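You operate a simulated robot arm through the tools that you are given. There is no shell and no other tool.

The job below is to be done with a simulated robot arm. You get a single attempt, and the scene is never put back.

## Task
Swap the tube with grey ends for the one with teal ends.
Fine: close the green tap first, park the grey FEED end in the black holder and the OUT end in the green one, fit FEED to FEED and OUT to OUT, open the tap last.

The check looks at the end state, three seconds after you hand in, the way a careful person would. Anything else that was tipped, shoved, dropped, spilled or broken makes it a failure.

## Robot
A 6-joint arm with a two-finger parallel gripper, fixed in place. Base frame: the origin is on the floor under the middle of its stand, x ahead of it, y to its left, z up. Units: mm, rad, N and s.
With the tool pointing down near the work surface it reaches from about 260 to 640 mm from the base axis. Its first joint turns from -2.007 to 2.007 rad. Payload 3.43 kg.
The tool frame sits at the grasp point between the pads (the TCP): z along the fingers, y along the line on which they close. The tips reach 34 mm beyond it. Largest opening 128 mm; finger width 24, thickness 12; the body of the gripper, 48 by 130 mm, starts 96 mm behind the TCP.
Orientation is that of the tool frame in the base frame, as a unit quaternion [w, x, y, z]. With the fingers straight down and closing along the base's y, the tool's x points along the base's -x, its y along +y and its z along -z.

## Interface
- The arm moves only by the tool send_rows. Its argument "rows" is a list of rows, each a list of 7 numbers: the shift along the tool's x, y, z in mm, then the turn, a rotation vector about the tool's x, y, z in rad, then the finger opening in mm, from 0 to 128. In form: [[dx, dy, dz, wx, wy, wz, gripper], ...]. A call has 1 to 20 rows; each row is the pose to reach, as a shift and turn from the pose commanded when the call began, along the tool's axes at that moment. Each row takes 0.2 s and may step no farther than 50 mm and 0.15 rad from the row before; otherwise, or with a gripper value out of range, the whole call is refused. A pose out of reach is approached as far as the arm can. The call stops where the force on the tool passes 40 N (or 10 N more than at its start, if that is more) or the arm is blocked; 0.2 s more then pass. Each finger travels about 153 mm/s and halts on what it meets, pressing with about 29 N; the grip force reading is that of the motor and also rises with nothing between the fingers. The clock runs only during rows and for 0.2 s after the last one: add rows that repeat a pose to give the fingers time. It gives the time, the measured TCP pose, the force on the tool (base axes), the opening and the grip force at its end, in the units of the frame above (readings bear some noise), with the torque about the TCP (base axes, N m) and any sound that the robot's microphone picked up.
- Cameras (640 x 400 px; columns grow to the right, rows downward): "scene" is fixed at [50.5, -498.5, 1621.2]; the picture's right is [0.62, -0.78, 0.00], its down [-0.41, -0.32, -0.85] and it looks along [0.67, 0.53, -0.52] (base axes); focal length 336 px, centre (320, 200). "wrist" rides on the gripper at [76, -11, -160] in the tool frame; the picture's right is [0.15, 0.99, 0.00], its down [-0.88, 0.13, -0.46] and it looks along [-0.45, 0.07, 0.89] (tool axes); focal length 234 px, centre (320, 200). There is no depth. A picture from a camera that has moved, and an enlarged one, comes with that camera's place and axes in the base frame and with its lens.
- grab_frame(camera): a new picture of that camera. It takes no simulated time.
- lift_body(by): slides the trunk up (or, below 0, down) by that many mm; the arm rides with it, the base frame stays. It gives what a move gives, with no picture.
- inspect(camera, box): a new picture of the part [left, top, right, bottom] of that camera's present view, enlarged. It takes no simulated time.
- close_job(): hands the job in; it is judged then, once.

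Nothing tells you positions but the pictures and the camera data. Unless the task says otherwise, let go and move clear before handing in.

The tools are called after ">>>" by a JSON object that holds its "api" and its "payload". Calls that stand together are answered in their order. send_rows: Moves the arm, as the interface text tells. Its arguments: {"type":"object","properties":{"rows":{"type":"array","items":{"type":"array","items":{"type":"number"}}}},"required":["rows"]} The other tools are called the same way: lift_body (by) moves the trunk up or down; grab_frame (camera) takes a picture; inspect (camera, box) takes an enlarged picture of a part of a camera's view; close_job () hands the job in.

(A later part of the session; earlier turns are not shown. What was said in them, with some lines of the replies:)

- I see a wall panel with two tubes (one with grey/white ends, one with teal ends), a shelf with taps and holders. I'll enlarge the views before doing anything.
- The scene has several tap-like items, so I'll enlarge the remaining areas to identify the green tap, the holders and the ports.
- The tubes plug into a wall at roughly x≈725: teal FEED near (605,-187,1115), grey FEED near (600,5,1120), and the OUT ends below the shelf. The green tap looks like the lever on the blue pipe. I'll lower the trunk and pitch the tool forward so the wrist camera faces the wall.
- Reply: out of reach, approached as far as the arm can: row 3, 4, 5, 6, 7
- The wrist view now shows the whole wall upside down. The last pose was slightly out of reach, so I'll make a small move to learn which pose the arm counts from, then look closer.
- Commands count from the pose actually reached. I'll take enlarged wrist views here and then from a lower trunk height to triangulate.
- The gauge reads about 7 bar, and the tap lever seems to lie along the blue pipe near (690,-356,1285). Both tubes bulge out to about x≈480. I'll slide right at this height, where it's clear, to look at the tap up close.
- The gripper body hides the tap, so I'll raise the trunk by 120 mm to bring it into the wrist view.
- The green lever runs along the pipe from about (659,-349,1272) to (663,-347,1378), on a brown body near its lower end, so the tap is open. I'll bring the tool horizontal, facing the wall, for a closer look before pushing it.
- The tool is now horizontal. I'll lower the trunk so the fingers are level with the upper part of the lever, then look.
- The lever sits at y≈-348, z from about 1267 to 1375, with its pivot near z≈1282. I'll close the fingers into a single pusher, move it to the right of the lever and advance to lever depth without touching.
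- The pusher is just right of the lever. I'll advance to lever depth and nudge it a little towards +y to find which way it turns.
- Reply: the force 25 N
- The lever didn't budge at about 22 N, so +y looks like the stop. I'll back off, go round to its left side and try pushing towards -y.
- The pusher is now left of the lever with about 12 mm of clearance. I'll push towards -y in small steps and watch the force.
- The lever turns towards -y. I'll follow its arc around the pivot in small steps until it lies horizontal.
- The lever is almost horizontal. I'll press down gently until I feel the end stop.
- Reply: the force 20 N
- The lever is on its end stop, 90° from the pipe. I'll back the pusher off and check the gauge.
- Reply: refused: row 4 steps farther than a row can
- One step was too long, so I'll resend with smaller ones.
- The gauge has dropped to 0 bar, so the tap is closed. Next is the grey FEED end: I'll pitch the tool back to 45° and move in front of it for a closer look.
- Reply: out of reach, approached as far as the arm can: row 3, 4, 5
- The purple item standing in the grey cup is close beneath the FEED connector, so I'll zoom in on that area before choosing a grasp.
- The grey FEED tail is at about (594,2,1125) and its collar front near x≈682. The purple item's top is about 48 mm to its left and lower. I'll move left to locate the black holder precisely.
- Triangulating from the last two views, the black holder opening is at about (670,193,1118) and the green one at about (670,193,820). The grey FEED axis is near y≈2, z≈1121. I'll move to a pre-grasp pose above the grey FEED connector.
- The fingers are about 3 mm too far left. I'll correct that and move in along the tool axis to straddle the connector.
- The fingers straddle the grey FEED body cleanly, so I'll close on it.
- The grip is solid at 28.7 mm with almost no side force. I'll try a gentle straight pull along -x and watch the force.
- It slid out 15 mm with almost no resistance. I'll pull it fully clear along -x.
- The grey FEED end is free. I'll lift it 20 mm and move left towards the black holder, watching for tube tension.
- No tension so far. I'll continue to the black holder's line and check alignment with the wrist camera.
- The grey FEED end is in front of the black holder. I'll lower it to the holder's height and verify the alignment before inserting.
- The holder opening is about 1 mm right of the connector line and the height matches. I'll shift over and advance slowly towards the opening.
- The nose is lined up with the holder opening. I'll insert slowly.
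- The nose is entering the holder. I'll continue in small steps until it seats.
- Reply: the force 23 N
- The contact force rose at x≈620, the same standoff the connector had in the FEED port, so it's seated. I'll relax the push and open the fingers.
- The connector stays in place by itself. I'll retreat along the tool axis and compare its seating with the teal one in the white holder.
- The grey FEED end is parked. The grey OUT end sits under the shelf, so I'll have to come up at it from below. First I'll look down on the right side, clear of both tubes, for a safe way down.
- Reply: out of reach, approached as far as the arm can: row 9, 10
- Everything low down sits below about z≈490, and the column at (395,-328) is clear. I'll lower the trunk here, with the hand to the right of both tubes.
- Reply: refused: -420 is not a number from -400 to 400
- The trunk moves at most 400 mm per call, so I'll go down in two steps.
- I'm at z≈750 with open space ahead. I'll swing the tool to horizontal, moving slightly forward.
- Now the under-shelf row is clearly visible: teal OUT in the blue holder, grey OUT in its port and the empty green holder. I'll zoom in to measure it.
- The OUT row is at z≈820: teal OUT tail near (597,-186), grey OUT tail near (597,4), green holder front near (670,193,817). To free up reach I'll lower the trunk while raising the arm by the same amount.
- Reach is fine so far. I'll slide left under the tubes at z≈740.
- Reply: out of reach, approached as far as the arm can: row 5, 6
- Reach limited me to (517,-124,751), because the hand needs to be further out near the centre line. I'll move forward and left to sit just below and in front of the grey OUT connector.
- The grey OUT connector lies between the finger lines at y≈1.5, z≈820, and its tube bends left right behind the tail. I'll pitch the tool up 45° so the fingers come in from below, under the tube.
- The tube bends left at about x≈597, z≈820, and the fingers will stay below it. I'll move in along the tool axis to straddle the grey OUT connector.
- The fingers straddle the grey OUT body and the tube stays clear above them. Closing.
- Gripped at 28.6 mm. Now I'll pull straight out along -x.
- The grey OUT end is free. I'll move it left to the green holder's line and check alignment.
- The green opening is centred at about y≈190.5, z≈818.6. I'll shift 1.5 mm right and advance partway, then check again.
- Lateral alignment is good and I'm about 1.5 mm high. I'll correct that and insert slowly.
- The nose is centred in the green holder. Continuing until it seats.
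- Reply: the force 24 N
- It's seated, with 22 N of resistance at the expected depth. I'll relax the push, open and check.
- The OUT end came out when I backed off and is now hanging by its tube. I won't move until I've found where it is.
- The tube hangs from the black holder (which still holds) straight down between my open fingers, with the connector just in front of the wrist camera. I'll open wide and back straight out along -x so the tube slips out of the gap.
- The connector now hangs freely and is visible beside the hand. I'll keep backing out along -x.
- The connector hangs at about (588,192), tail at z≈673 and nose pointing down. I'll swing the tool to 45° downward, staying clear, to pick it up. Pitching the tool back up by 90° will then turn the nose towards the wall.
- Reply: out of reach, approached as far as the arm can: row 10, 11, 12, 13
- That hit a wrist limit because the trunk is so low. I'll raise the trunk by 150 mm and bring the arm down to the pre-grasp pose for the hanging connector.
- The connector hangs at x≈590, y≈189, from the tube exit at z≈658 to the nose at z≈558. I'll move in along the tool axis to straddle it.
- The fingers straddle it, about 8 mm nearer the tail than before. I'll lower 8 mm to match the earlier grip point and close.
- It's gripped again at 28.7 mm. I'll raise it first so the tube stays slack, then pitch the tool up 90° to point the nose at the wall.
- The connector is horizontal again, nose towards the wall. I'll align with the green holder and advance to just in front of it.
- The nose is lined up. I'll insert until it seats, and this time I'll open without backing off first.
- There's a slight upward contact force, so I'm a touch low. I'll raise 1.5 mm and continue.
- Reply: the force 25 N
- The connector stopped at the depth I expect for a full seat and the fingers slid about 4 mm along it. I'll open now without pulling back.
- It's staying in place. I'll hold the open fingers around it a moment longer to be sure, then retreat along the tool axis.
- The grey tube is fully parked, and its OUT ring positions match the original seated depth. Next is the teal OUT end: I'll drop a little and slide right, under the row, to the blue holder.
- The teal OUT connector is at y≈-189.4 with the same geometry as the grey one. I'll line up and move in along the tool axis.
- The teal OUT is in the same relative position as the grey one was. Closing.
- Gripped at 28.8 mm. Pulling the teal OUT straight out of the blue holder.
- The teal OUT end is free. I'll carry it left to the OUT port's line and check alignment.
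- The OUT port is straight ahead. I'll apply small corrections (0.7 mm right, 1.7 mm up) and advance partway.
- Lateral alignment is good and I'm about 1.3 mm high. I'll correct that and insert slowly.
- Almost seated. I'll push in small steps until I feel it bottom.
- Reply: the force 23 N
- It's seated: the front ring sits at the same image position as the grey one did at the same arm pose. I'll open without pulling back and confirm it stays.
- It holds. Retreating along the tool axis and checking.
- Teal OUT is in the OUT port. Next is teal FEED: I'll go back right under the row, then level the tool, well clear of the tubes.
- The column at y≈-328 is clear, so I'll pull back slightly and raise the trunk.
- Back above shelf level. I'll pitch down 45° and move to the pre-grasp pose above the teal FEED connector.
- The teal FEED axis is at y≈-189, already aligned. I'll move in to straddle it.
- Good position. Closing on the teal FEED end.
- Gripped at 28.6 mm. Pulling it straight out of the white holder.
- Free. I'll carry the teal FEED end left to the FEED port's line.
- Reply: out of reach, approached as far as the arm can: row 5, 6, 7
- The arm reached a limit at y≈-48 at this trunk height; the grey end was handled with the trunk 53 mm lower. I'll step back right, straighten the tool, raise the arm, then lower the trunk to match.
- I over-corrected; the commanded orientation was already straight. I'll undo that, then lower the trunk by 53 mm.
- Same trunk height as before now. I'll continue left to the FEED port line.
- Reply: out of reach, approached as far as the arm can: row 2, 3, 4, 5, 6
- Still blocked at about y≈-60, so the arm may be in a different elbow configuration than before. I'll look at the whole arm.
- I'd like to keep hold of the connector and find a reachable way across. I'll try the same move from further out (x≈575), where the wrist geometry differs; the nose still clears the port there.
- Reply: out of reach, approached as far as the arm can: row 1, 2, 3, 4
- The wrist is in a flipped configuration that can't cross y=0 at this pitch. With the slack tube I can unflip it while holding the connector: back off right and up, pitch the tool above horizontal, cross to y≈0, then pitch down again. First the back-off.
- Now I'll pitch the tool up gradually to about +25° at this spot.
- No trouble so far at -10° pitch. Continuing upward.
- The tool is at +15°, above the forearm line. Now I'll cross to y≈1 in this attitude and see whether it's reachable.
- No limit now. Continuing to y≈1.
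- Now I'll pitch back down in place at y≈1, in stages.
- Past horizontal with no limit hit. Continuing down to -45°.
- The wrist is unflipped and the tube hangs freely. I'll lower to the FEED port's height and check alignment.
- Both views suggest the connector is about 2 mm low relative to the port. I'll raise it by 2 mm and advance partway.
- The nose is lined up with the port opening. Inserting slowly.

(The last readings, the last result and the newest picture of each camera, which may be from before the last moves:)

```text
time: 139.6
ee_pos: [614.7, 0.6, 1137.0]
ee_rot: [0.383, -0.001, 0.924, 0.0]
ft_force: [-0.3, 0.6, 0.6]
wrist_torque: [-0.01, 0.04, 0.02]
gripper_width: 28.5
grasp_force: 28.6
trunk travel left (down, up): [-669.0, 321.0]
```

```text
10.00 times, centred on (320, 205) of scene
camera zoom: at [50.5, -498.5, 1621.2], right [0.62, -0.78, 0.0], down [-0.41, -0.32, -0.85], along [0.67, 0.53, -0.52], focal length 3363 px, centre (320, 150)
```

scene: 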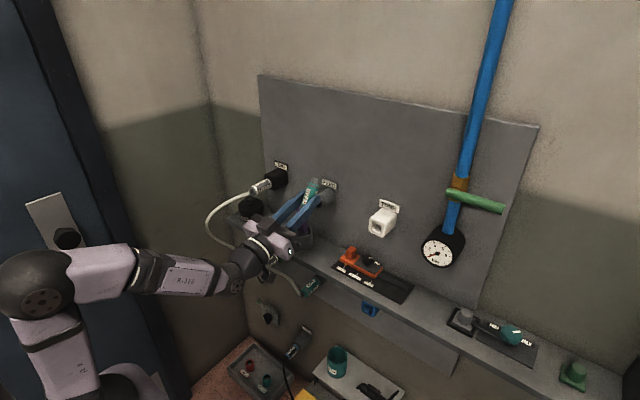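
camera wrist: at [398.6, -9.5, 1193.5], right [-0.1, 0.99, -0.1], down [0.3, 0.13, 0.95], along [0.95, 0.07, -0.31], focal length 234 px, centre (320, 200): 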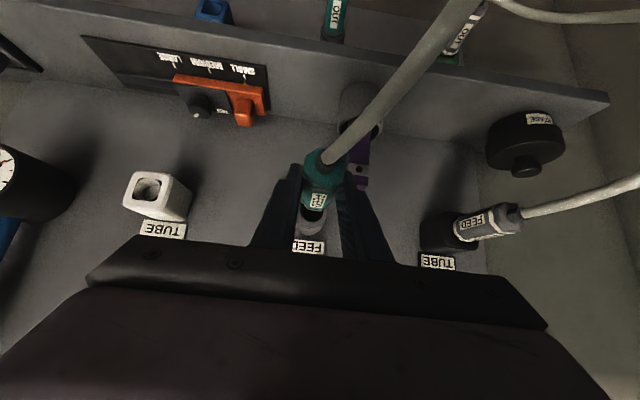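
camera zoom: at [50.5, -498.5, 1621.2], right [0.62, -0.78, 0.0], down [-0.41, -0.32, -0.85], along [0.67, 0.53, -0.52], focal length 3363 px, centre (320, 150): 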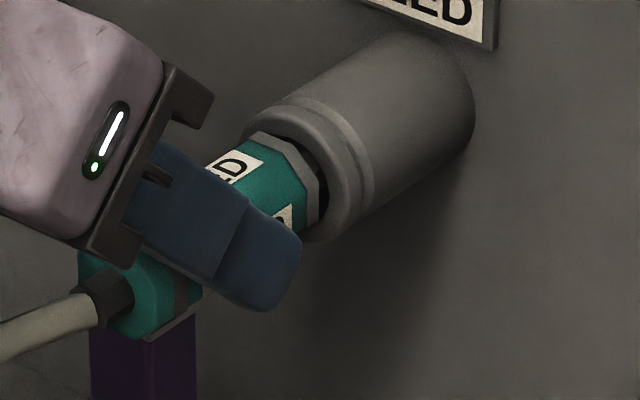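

Nearly home. Pushing in small steps until it seats.

>>> {"api": "send_rows", "payload": {"rows": [[-1.4, 0, 1.4, 0, 0, 0, 0], [-2.8, 0, 2.8, 0, 0, 0, 0], [-4.2, 0, 4.2, 0, 0, 0, 0], [-5.6, 0, 5.6, 0, 0, 0, 0], [-6.6, 0, 6.6, 0, 0, 0, 0]]}}

>>> {"api": "inspect", "payload": {"camera": "wrist", "box": [240, 130, 400, 250]}}

>>> {"api": "inspect", "payload": {"camera": "scene", "box": [295, 185, 345, 225]}}

```text
time: 140.8
ee_pos: [619.4, -0.1, 1136.9]
ee_rot: [0.381, -0.001, 0.925, 0.001]
ft_force: [-22.2, 0.4, -2.3]
wrist_torque: [-0.02, 0.39, 0.01]
gripper_width: 28.9
grasp_force: 28.7
trunk travel left (down, up): [-669.0, 321.0]
```

```text
3.33 times, centred on (320, 190) of wrist
camera zoom: at [453.3, -9.9, 1196.8], right [-0.1, 0.99, -0.1], down [0.3, 0.13, 0.94], along [0.95, 0.07, -0.31], focal length 781 px, centre (320, 233)
```

zoom: 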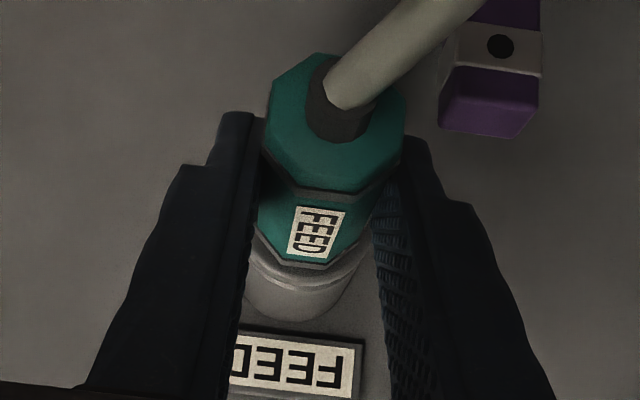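

```text
10.00 times, centred on (320, 205) of scene
camera zoom: at [50.5, -498.5, 1621.2], right [0.62, -0.78, 0.0], down [-0.41, -0.32, -0.85], along [0.67, 0.53, -0.52], focal length 3363 px, centre (320, 150)
```

zoom: 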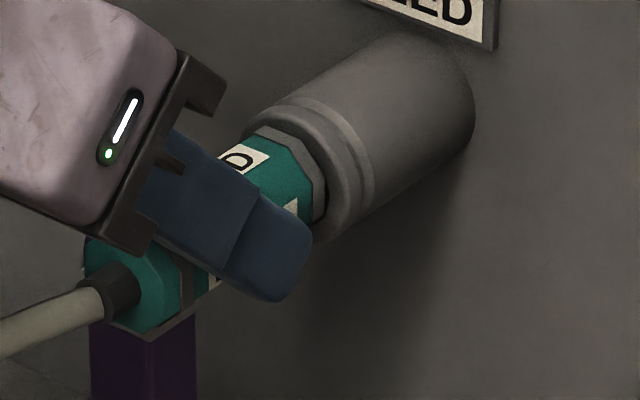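

It's seated at the expected depth with 22 N of resistance. I'll open without pulling back and check it stays.

>>> {"api": "send_rows", "payload": {"rows": [[0, 0, 0, 0, 0, 0, 36], [0, 0, 0, 0, 0, 0, 44], [0, 0, 0, 0, 0, 0, 48], [0, 0, 0, 0, 0, 0, 48], [0, 0, 0, 0, 0, 0, 48]]}}

>>> {"api": "inspect", "payload": {"camera": "wrist", "box": [240, 130, 400, 250]}}

>>> {"api": "inspect", "payload": {"camera": "scene", "box": [270, 170, 350, 240]}}

```text
time: 142.0
ee_pos: [624.4, 0.7, 1136.4]
ee_rot: [0.382, 0.0, 0.924, 0.0]
ft_force: [-0.5, 0.1, -0.6]
wrist_torque: [0.0, 0.04, 0.02]
gripper_width: 48.1
grasp_force: 0.1
trunk travel left (down, up): [-669.0, 321.0]
```

```text
3.33 times, centred on (320, 190) of wrist
camera zoom: at [457.8, -9.9, 1195.7], right [-0.1, 0.99, -0.1], down [0.3, 0.13, 0.94], along [0.95, 0.07, -0.31], focal length 781 px, centre (320, 233)
```

zoom: 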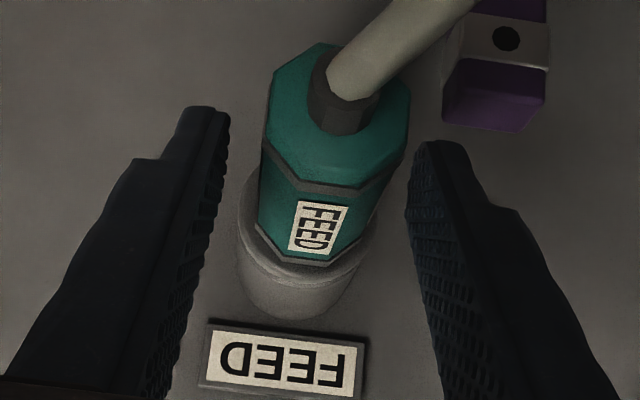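

```text
5.71 times, centred on (310, 205) of scene
camera zoom: at [50.5, -498.5, 1621.2], right [0.62, -0.78, 0.0], down [-0.41, -0.32, -0.85], along [0.67, 0.53, -0.52], focal length 1922 px, centre (377, 171)
```

zoom: 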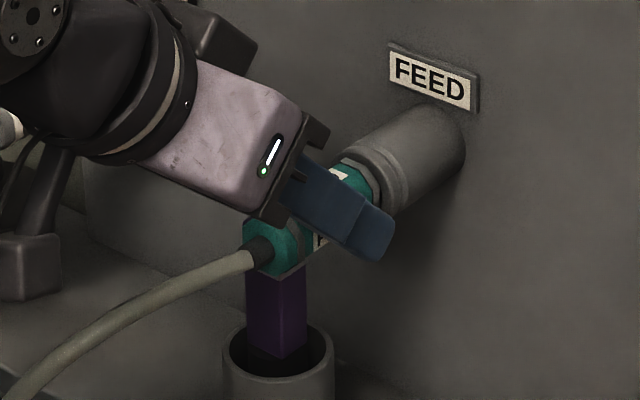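

It holds. Retreating along the tool axis and checking all four ends.

>>> {"api": "send_rows", "payload": {"rows": [[0, 0, -20, 0, 0, 0, 48], [0, 0, -45, 0, 0, 0, 48], [0, 0, -75, 0, 0, 0, 48], [0, 0, -105, 0, 0, 0, 48], [0, 0, -105, 0, 0, 0, 48]]}}

>>> {"api": "grab_frame", "payload": {"camera": "wrist"}}

>>> {"api": "inspect", "payload": {"camera": "wrist", "box": [270, 80, 430, 200]}}

>>> {"api": "inspect", "payload": {"camera": "scene", "box": [210, 150, 380, 310]}}

```text
time: 143.2
ee_pos: [549.3, -0.7, 1211.3]
ee_rot: [0.383, 0.0, 0.924, 0.0]
ft_force: [-0.8, -0.7, -0.1]
wrist_torque: [-0.02, -0.01, -0.03]
gripper_width: 47.9
grasp_force: 0.1
trunk travel left (down, up): [-669.0, 321.0]
```

```text
taken
camera wrist: at [383.1, -10.9, 1270.3], right [-0.1, 0.99, -0.1], down [0.3, 0.13, 0.94], along [0.95, 0.07, -0.31], focal length 234 px, centre (320, 200)
```

wrist: 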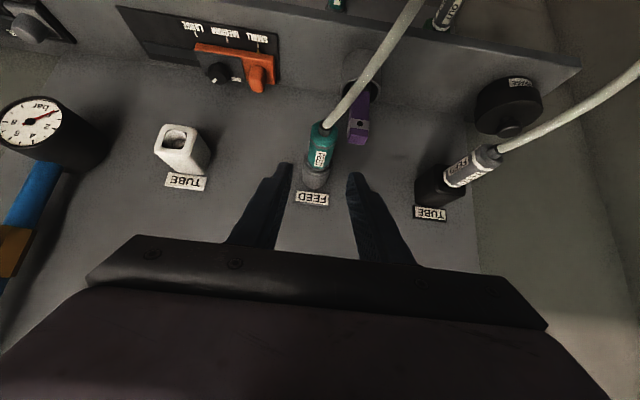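

```text
3.33 times, centred on (350, 140) of wrist
camera zoom: at [383.1, -10.9, 1270.3], right [-0.1, 0.99, -0.1], down [0.3, 0.13, 0.94], along [0.95, 0.07, -0.31], focal length 781 px, centre (220, 400)
```

zoom: 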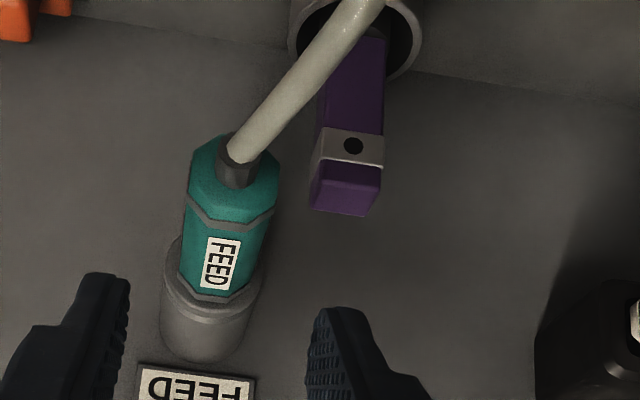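

```text
2.50 times, centred on (295, 230) of scene
camera zoom: at [50.5, -498.5, 1621.2], right [0.62, -0.78, 0.0], down [-0.41, -0.32, -0.85], along [0.67, 0.53, -0.52], focal length 841 px, centre (382, 125)
```

zoom: 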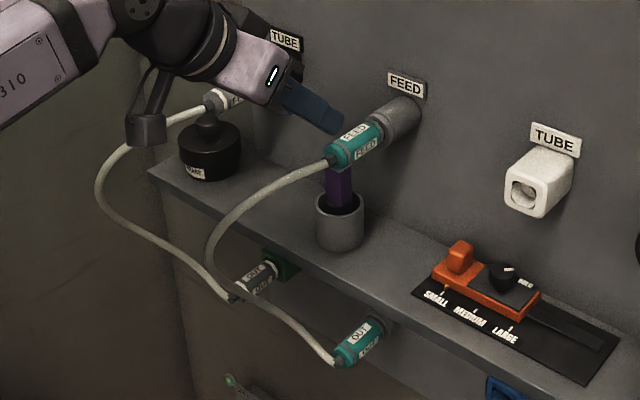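

Teal FEED is in the FEED port and everything around it looks undisturbed. I'll check the seating depth of the grey FEED end in the black holder.

>>> {"api": "inspect", "payload": {"camera": "wrist", "box": [400, 120, 560, 240]}}

>>> {"api": "inspect", "payload": {"camera": "scene", "box": [240, 160, 310, 210]}}

```text
3.33 times, centred on (480, 180) of wrist
camera zoom: at [383.1, -10.9, 1270.3], right [-0.1, 0.99, -0.1], down [0.3, 0.13, 0.94], along [0.95, 0.07, -0.31], focal length 781 px, centre (-213, 267)
```

zoom: 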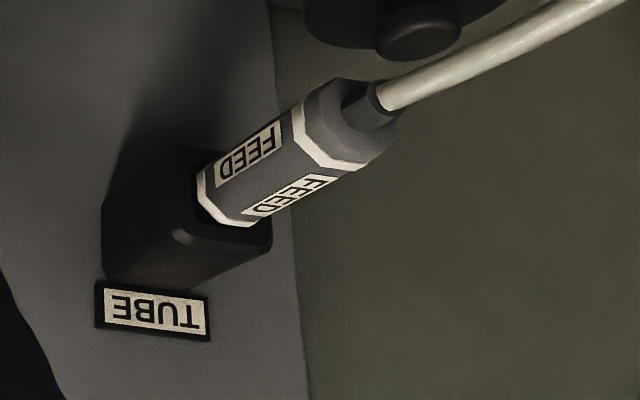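

```text
8.00 times, centred on (275, 185) of scene
camera zoom: at [50.5, -498.5, 1621.2], right [0.62, -0.78, 0.0], down [-0.41, -0.32, -0.85], along [0.67, 0.53, -0.52], focal length 2690 px, centre (680, 320)
```

zoom: 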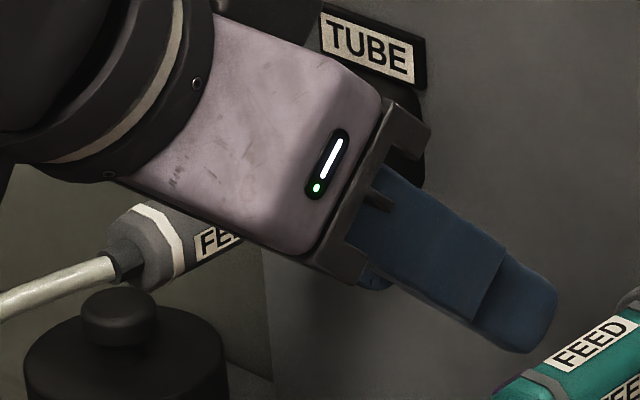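

The grey FEED end is at full depth too. All four ends are in place, so now the tap. I'll raise the trunk and move right to the lever, as before.

>>> {"api": "lift_body", "payload": {"by": 110}}

>>> {"api": "send_rows", "payload": {"rows": [[9, -45, -9, 0, 0, 0, 0], [18, -90, -18, 0, 0, 0, 0], [27, -135, -27, 0, 0, 0, 0], [36, -180, -36, 0, 0, 0, 0], [45, -225, -45, 0, 0, 0, 0], [54, -270, -54, 0, 0, 0, 0], [56, -300, -56, 0, 0, 0, 0], [56, -300, -56, 0, 0, 0, 0]]}}

>>> {"api": "send_rows", "payload": {"rows": [[0, 0, 0, 0, -0.131, 0, 0], [0, 0, 0, 0, -0.262, 0, 0], [0, 0, 0, 0, -0.393, 0, 0], [0, 0, 0, 0, -0.524, 0, 0], [0, 0, 0, 0, -0.655, 0, 0], [0, 0, 0, 0, -0.785, 0, 0], [0, 0, 0, 0, -0.785, 0, 0]]}}

>>> {"api": "grab_frame", "payload": {"camera": "wrist"}}

>>> {"api": "grab_frame", "payload": {"camera": "scene"}}

```text
time: 144.7
ee_pos: [549.8, -0.9, 1320.9]
ee_rot: [0.383, 0.0, 0.924, 0.0]
ft_force: [-0.5, 0.3, -0.5]
wrist_torque: [0.02, 0.01, -0.05]
gripper_width: 48.1
grasp_force: 0.2
trunk travel left (down, up): [-779.0, 211.0]
```

```text
time: 146.4
ee_pos: [468.6, -300.3, 1321.6]
ee_rot: [0.383, -0.001, 0.924, 0.0]
ft_force: [-0.6, 0.5, -0.1]
wrist_torque: [-0.02, 0.01, -0.01]
gripper_width: 0.0
grasp_force: 28.9
trunk travel left (down, up): [-779.0, 211.0]
```

```text
time: 148.1
ee_pos: [470.3, -299.8, 1322.1]
ee_rot: [0.708, 0.0, 0.706, 0.0]
ft_force: [-1.5, 0.0, 0.4]
wrist_torque: [-0.01, 0.02, 0.01]
gripper_width: 0.0
grasp_force: 28.9
trunk travel left (down, up): [-779.0, 211.0]
```

```text
taken
camera wrist: at [310.4, -310.8, 1245.1], right [0.0, 0.99, -0.15], down [-0.46, 0.13, 0.88], along [0.89, 0.07, 0.45], focal length 234 px, centre (320, 200)
```

wrist: 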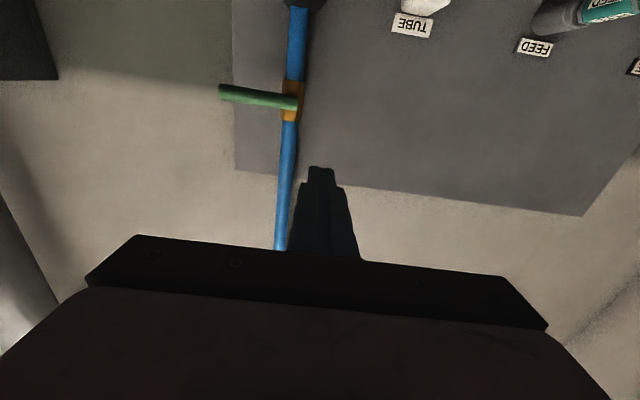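

```text
taken
```

scene: 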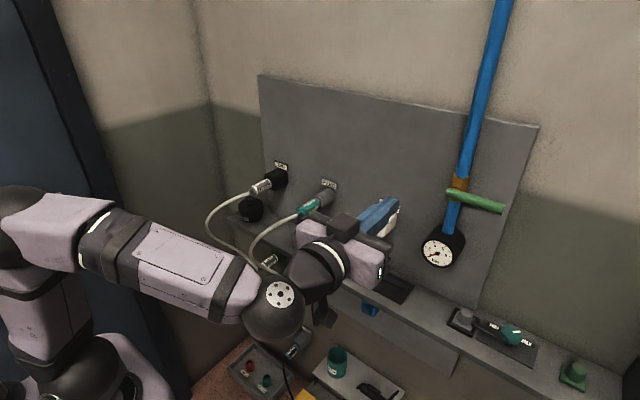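

The tool is level. I'll move below and in front of the horizontal lever, then advance to lever depth underneath it.

>>> {"api": "send_rows", "payload": {"rows": [[27, -35, 0, 0, 0, 0, 0], [54, -70, 0, 0, 0, 0, 0], [80, -106, 0, 0, 0, 0, 0], [80, -106, 45, 0, 0, 0, 0], [80, -106, 90, 0, 0, 0, 0], [80, -106, 130, 0, 0, 0, 0], [80, -106, 130, 0, 0, 0, 0]]}}

>>> {"api": "grab_frame", "payload": {"camera": "wrist"}}

>>> {"api": "inspect", "payload": {"camera": "scene", "box": [400, 120, 540, 280]}}

```text
time: 149.7
ee_pos: [599.2, -406.3, 1239.0]
ee_rot: [0.707, -0.001, 0.707, 0.001]
ft_force: [-0.4, 1.3, 0.6]
wrist_torque: [-0.01, 0.03, -0.01]
gripper_width: 0.0
grasp_force: 29.3
trunk travel left (down, up): [-779.0, 211.0]
```

```text
taken
camera wrist: at [439.3, -416.5, 1163.4], right [0.0, 0.99, -0.15], down [-0.46, 0.13, 0.88], along [0.89, 0.07, 0.45], focal length 234 px, centre (320, 200)
```

wrist: 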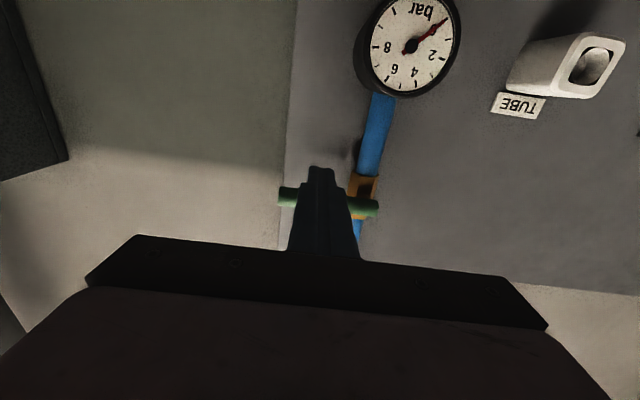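

```text
2.50 times, centred on (470, 200) of scene
camera zoom: at [50.5, -498.5, 1621.2], right [0.62, -0.78, 0.0], down [-0.41, -0.32, -0.85], along [0.67, 0.53, -0.52], focal length 841 px, centre (-55, 200)
```

zoom: 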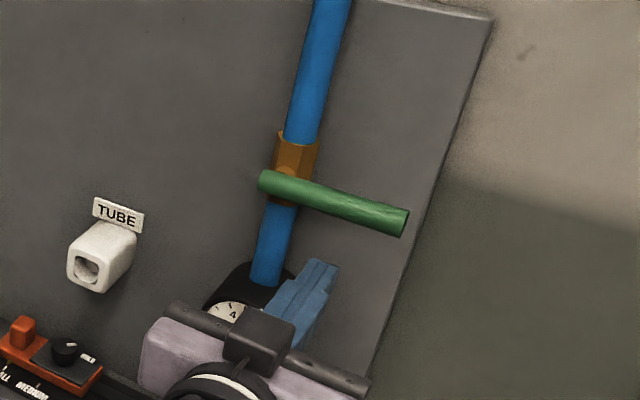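

The pusher is just below the lever. I'll advance to depth and lift the lever along its arc towards vertical.

>>> {"api": "send_rows", "payload": {"rows": [[0, 0, 20, 0, 0, 0, 0], [0, 0, 33, 0, 0, 0, 0], [-12, 0, 33, 0, 0, 0, 0], [-21, 0, 33, 0, 0, 0, 0], [-29.4, -2.8, 33, 0, 0, 0, 0], [-36.5, -4, 33, 0, 0, 0, 0], [-43.7, -4.8, 33, 0, 0, 0, 0], [-51.4, -4.2, 33, 0, 0, 0, 0], [-59.1, -2.9, 33, 0, 0, 0, 0], [-67, 0, 33, 0, 0, 0, 0], [-74.4, 3.8, 33, 0, 0, 0, 0]]}}

>>> {"api": "inspect", "payload": {"camera": "scene", "box": [400, 120, 540, 280]}}

>>> {"api": "grab_frame", "payload": {"camera": "wrist"}}

```text
time: 152.1
ee_pos: [633.9, -402.4, 1316.1]
ee_rot: [0.708, -0.001, 0.706, 0.001]
ft_force: [-0.7, -0.3, 0.1]
wrist_torque: [0.03, 0.01, 0.0]
gripper_width: 0.0
grasp_force: 28.8
trunk travel left (down, up): [-779.0, 211.0]
```

```text
2.50 times, centred on (470, 200) of scene
camera zoom: at [50.5, -498.5, 1621.2], right [0.62, -0.78, 0.0], down [-0.41, -0.32, -0.85], along [0.67, 0.53, -0.52], focal length 841 px, centre (-55, 200)
```

zoom: 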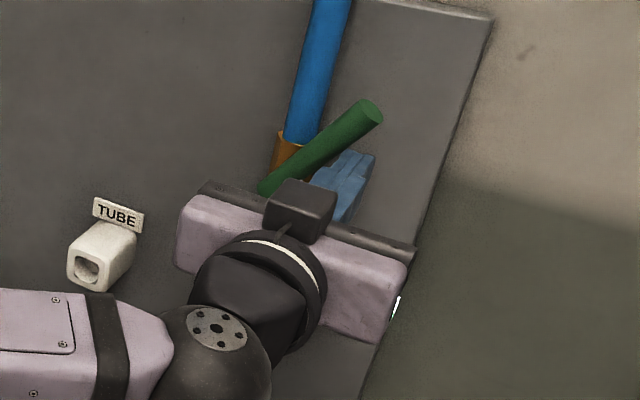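

```text
taken
camera wrist: at [474.5, -413.0, 1240.3], right [0.0, 0.99, -0.15], down [-0.46, 0.13, 0.88], along [0.89, 0.07, 0.45], focal length 234 px, centre (320, 200)
```

wrist: 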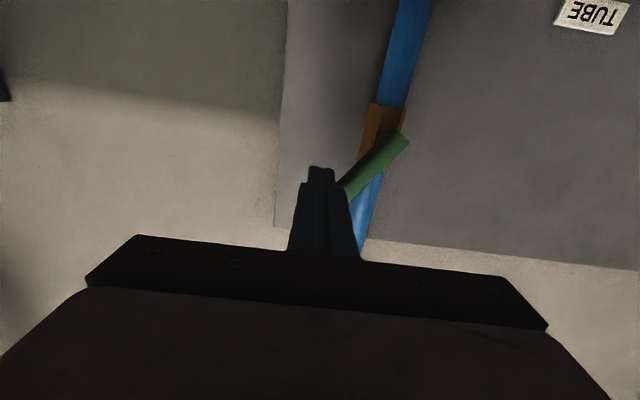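

The lever is following. Continuing the arc to vertical.

>>> {"api": "send_rows", "payload": {"rows": [[-5.5, 5.5, 0, 0, 0, 0, 0], [-10.7, 11.3, 0, 0, 0, 0, 0], [-14.5, 16.5, 0, 0, 0, 0, 0], [-17.6, 21.4, 0, 0, 0, 0, 0], [-20.5, 27, 0, 0, 0, 0, 0], [-22.5, 31.5, 0, 0, 0, 0, 0], [-22.5, 33, 0, 0, 0, 0, 0]]}}

>>> {"api": "inspect", "payload": {"camera": "scene", "box": [400, 120, 540, 280]}}

>>> {"api": "grab_frame", "payload": {"camera": "wrist"}}

```text
time: 153.7
ee_pos: [634.0, -369.9, 1338.6]
ee_rot: [0.708, 0.0, 0.707, 0.0]
ft_force: [-0.3, -1.2, -0.2]
wrist_torque: [0.02, -0.01, -0.04]
gripper_width: 0.0
grasp_force: 28.9
trunk travel left (down, up): [-779.0, 211.0]
```

```text
2.50 times, centred on (470, 200) of scene
camera zoom: at [50.5, -498.5, 1621.2], right [0.62, -0.78, 0.0], down [-0.41, -0.32, -0.85], along [0.67, 0.53, -0.52], focal length 841 px, centre (-55, 200)
```

zoom: 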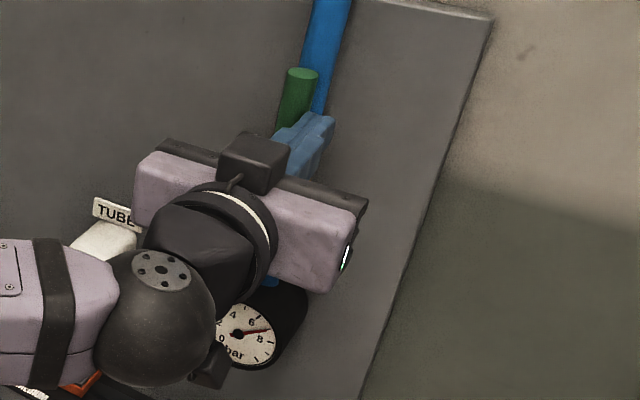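

```text
taken
camera wrist: at [473.9, -380.3, 1261.5], right [0.0, 0.99, -0.15], down [-0.46, 0.13, 0.88], along [0.89, 0.07, 0.45], focal length 234 px, centre (320, 200)
```

wrist: 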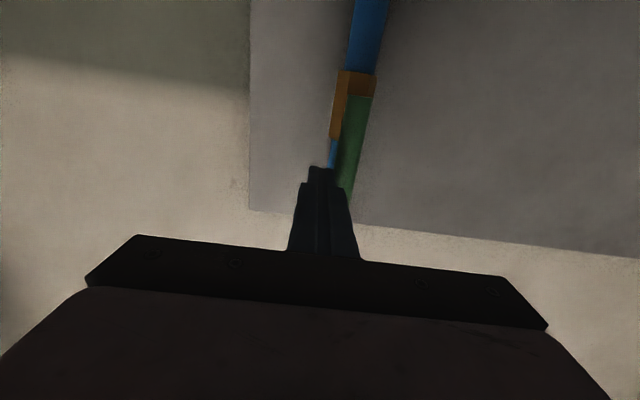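

The lever is almost vertical and the gauge is back at about 7 bar. A final gentle nudge to the end stop.

>>> {"api": "send_rows", "payload": {"rows": [[0, 2, 0, 0, 0, 0, 0], [0, 4, 0, 0, 0, 0, 0], [0, 6, 0, 0, 0, 0, 0]]}}

```text
time: 154.4
ee_pos: [633.2, -368.7, 1336.6]
ee_rot: [0.708, 0.004, 0.706, -0.001]
ft_force: [2.1, -16.9, 5.0]
wrist_torque: [-0.04, -0.17, -0.54]
gripper_width: 0.0
grasp_force: 28.7
trunk travel left (down, up): [-779.0, 211.0]
```

The lever is on its open stop, the same position as originally. I'll back off and move clear.

>>> {"api": "send_rows", "payload": {"rows": [[0, -8, 0, 0, 0, 0, 0], [0, -16, 0, 0, 0, 0, 0], [0, -16, -40, 0, 0, 0, 0], [0, -16, -80, 0, 0, 0, 0], [0, -16, -120, 0, 0, 0, 0], [0, -16, -165, 0, 0, 0, 0], [0, -16, -200, 0, 0, 0, 0]]}}

>>> {"api": "grab_frame", "payload": {"camera": "scene"}}

>>> {"api": "inspect", "payload": {"camera": "scene", "box": [400, 120, 540, 280]}}

>>> {"api": "inspect", "payload": {"camera": "scene", "box": [200, 150, 400, 320]}}

```text
time: 156.1
ee_pos: [432.3, -378.8, 1337.4]
ee_rot: [0.708, 0.0, 0.706, 0.001]
ft_force: [-0.3, -0.1, 0.6]
wrist_torque: [0.01, -0.02, 0.0]
gripper_width: 0.0
grasp_force: 29.1
trunk travel left (down, up): [-779.0, 211.0]
```

```text
taken
```

scene: 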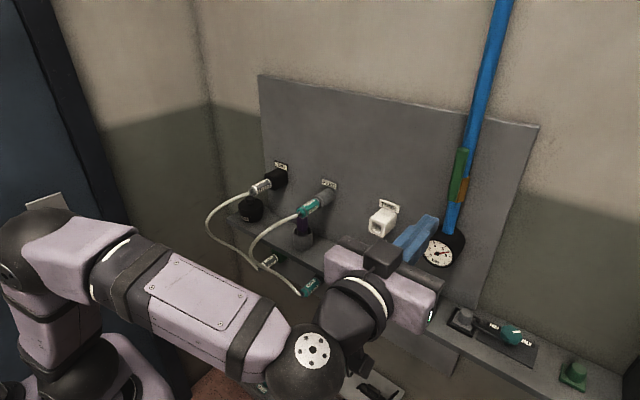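

```text
2.50 times, centred on (470, 200) of scene
camera zoom: at [50.5, -498.5, 1621.2], right [0.62, -0.78, 0.0], down [-0.41, -0.32, -0.85], along [0.67, 0.53, -0.52], focal length 841 px, centre (-55, 200)
```

zoom: 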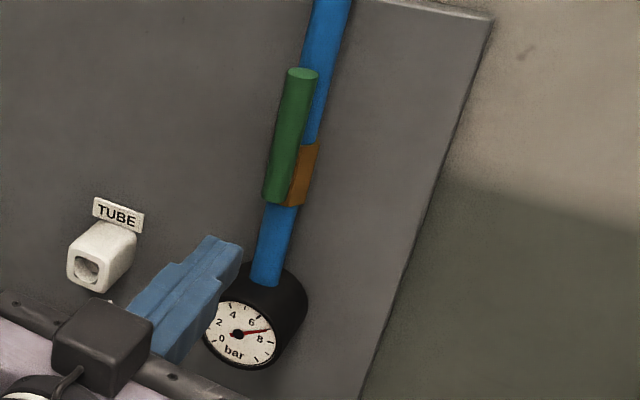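

```text
2.35 times, centred on (300, 235) of scene
camera zoom: at [50.5, -498.5, 1621.2], right [0.62, -0.78, 0.0], down [-0.41, -0.32, -0.85], along [0.67, 0.53, -0.52], focal length 791 px, centre (367, 118)
```

zoom: 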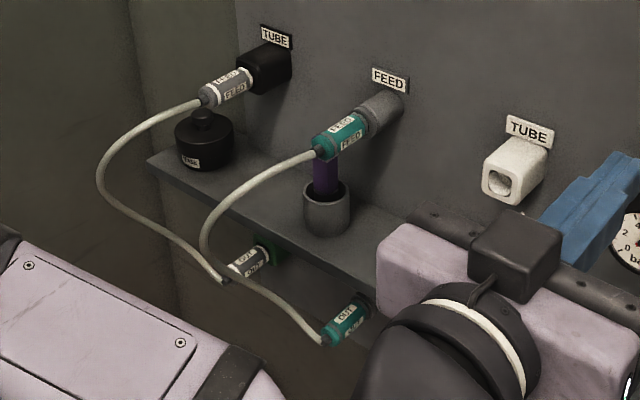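

The tap is open and the gauge reads about 7 bar. I'll open the fingers, raise the arm clear and take a last look at everything.

>>> {"api": "send_rows", "payload": {"rows": [[0, 0, 0, 0, 0, 0, 40], [-40, 0, 0, 0, 0, 0, 60], [-40, 0, 0, 0, 0, 0, 60]]}}

>>> {"api": "lift_body", "payload": {"by": 200}}

>>> {"api": "grab_frame", "payload": {"camera": "scene"}}

>>> {"api": "inspect", "payload": {"camera": "scene", "box": [200, 150, 400, 320]}}

>>> {"api": "inspect", "payload": {"camera": "scene", "box": [230, 230, 350, 320]}}

>>> {"api": "inspect", "payload": {"camera": "scene", "box": [180, 290, 420, 400]}}

```text
time: 156.8
ee_pos: [432.7, -380.3, 1376.7]
ee_rot: [0.707, 0.0, 0.707, 0.0]
ft_force: [-0.3, 1.0, -0.1]
wrist_torque: [0.01, 0.03, 0.01]
gripper_width: 59.9
grasp_force: 0.1
trunk travel left (down, up): [-779.0, 211.0]
```

```text
time: 159.0
ee_pos: [433.5, -379.9, 1575.6]
ee_rot: [0.708, -0.001, 0.707, 0.001]
ft_force: [-0.2, -0.5, 0.2]
wrist_torque: [-0.04, 0.02, 0.0]
gripper_width: 60.1
grasp_force: 0.1
trunk travel left (down, up): [-979.0, 11.0]
```

```text
taken
```

scene: 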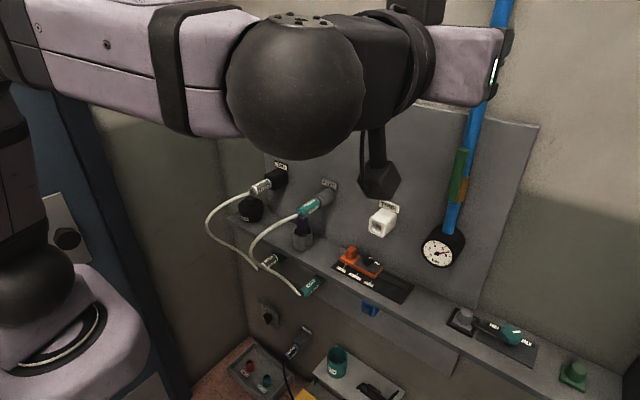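

```text
2.35 times, centred on (300, 235) of scene
camera zoom: at [50.5, -498.5, 1621.2], right [0.62, -0.78, 0.0], down [-0.41, -0.32, -0.85], along [0.67, 0.53, -0.52], focal length 791 px, centre (367, 118)
```

zoom: 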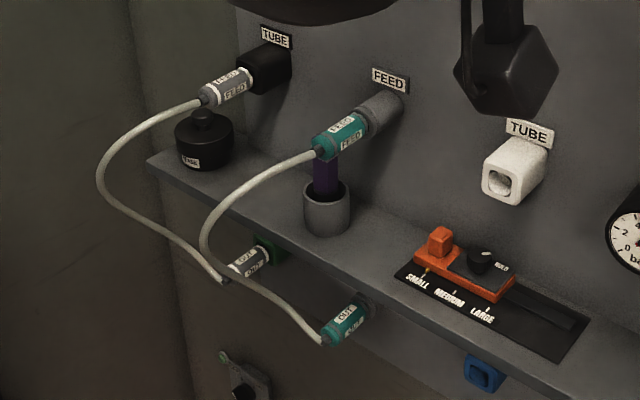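

```text
4.44 times, centred on (290, 275) of scene
camera zoom: at [50.5, -498.5, 1621.2], right [0.62, -0.78, 0.0], down [-0.41, -0.32, -0.85], along [0.67, 0.53, -0.52], focal length 1495 px, centre (453, -133)
```

zoom: 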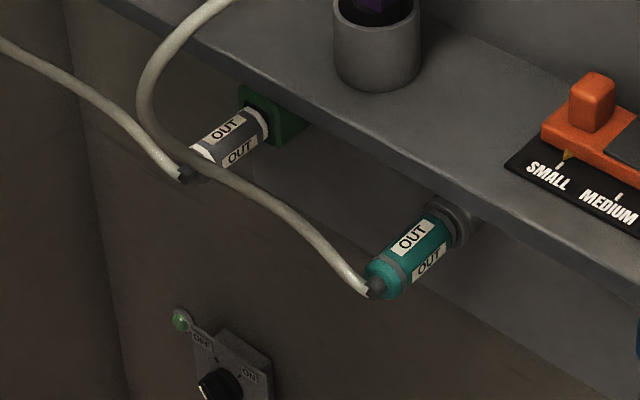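

```text
2.67 times, centred on (300, 345) of scene
camera zoom: at [50.5, -498.5, 1621.2], right [0.62, -0.78, 0.0], down [-0.41, -0.32, -0.85], along [0.67, 0.53, -0.52], focal length 897 px, centre (373, -187)
```

zoom: 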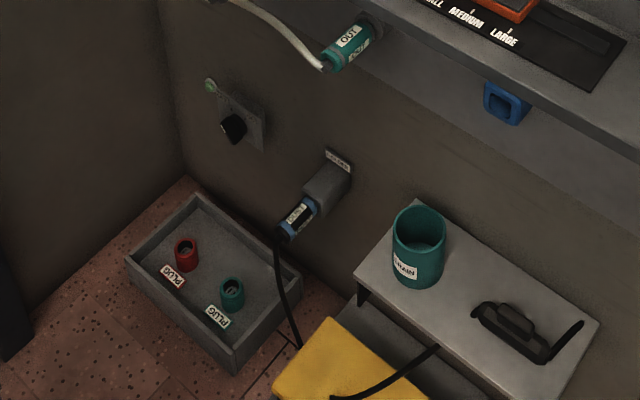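

Final state:
- **Grey tube:** FEED is in the black holder and OUT is in the green one.
- **Teal tube:** FEED is in the FEED port and OUT is in the OUT port.
- **Tap:** open, with the gauge at about 7 bar.

Nothing else looks out of place and the arm is clear, so I'm handing in.

>>> {"api": "close_job", "payload": {}}

```text
The job is handed in.
```

The tubes are swapped and I've handed the job in. I don't have the check's verdict.

- **Tap:** I closed the green tap first and the gauge dropped to 0 bar. I opened it last, and the gauge came back to about 7 bar.
- **Grey tube:** FEED is parked in the black holder and OUT in the green one.
- **Teal tube:** FEED is in the FEED port and OUT is in the OUT port. Both went in to the same depth the grey ends had, and neither moved when I let go.

**One slip:** the grey OUT end dropped out of the green holder on the first try. I had backed the arm off before letting go, which pulled it partly out. It hung by its own tube until I picked it up and seated it again; this time it stayed.

In the final pictures, nothing else looked tipped, moved or spilled, and the arm is clear with the fingers open.
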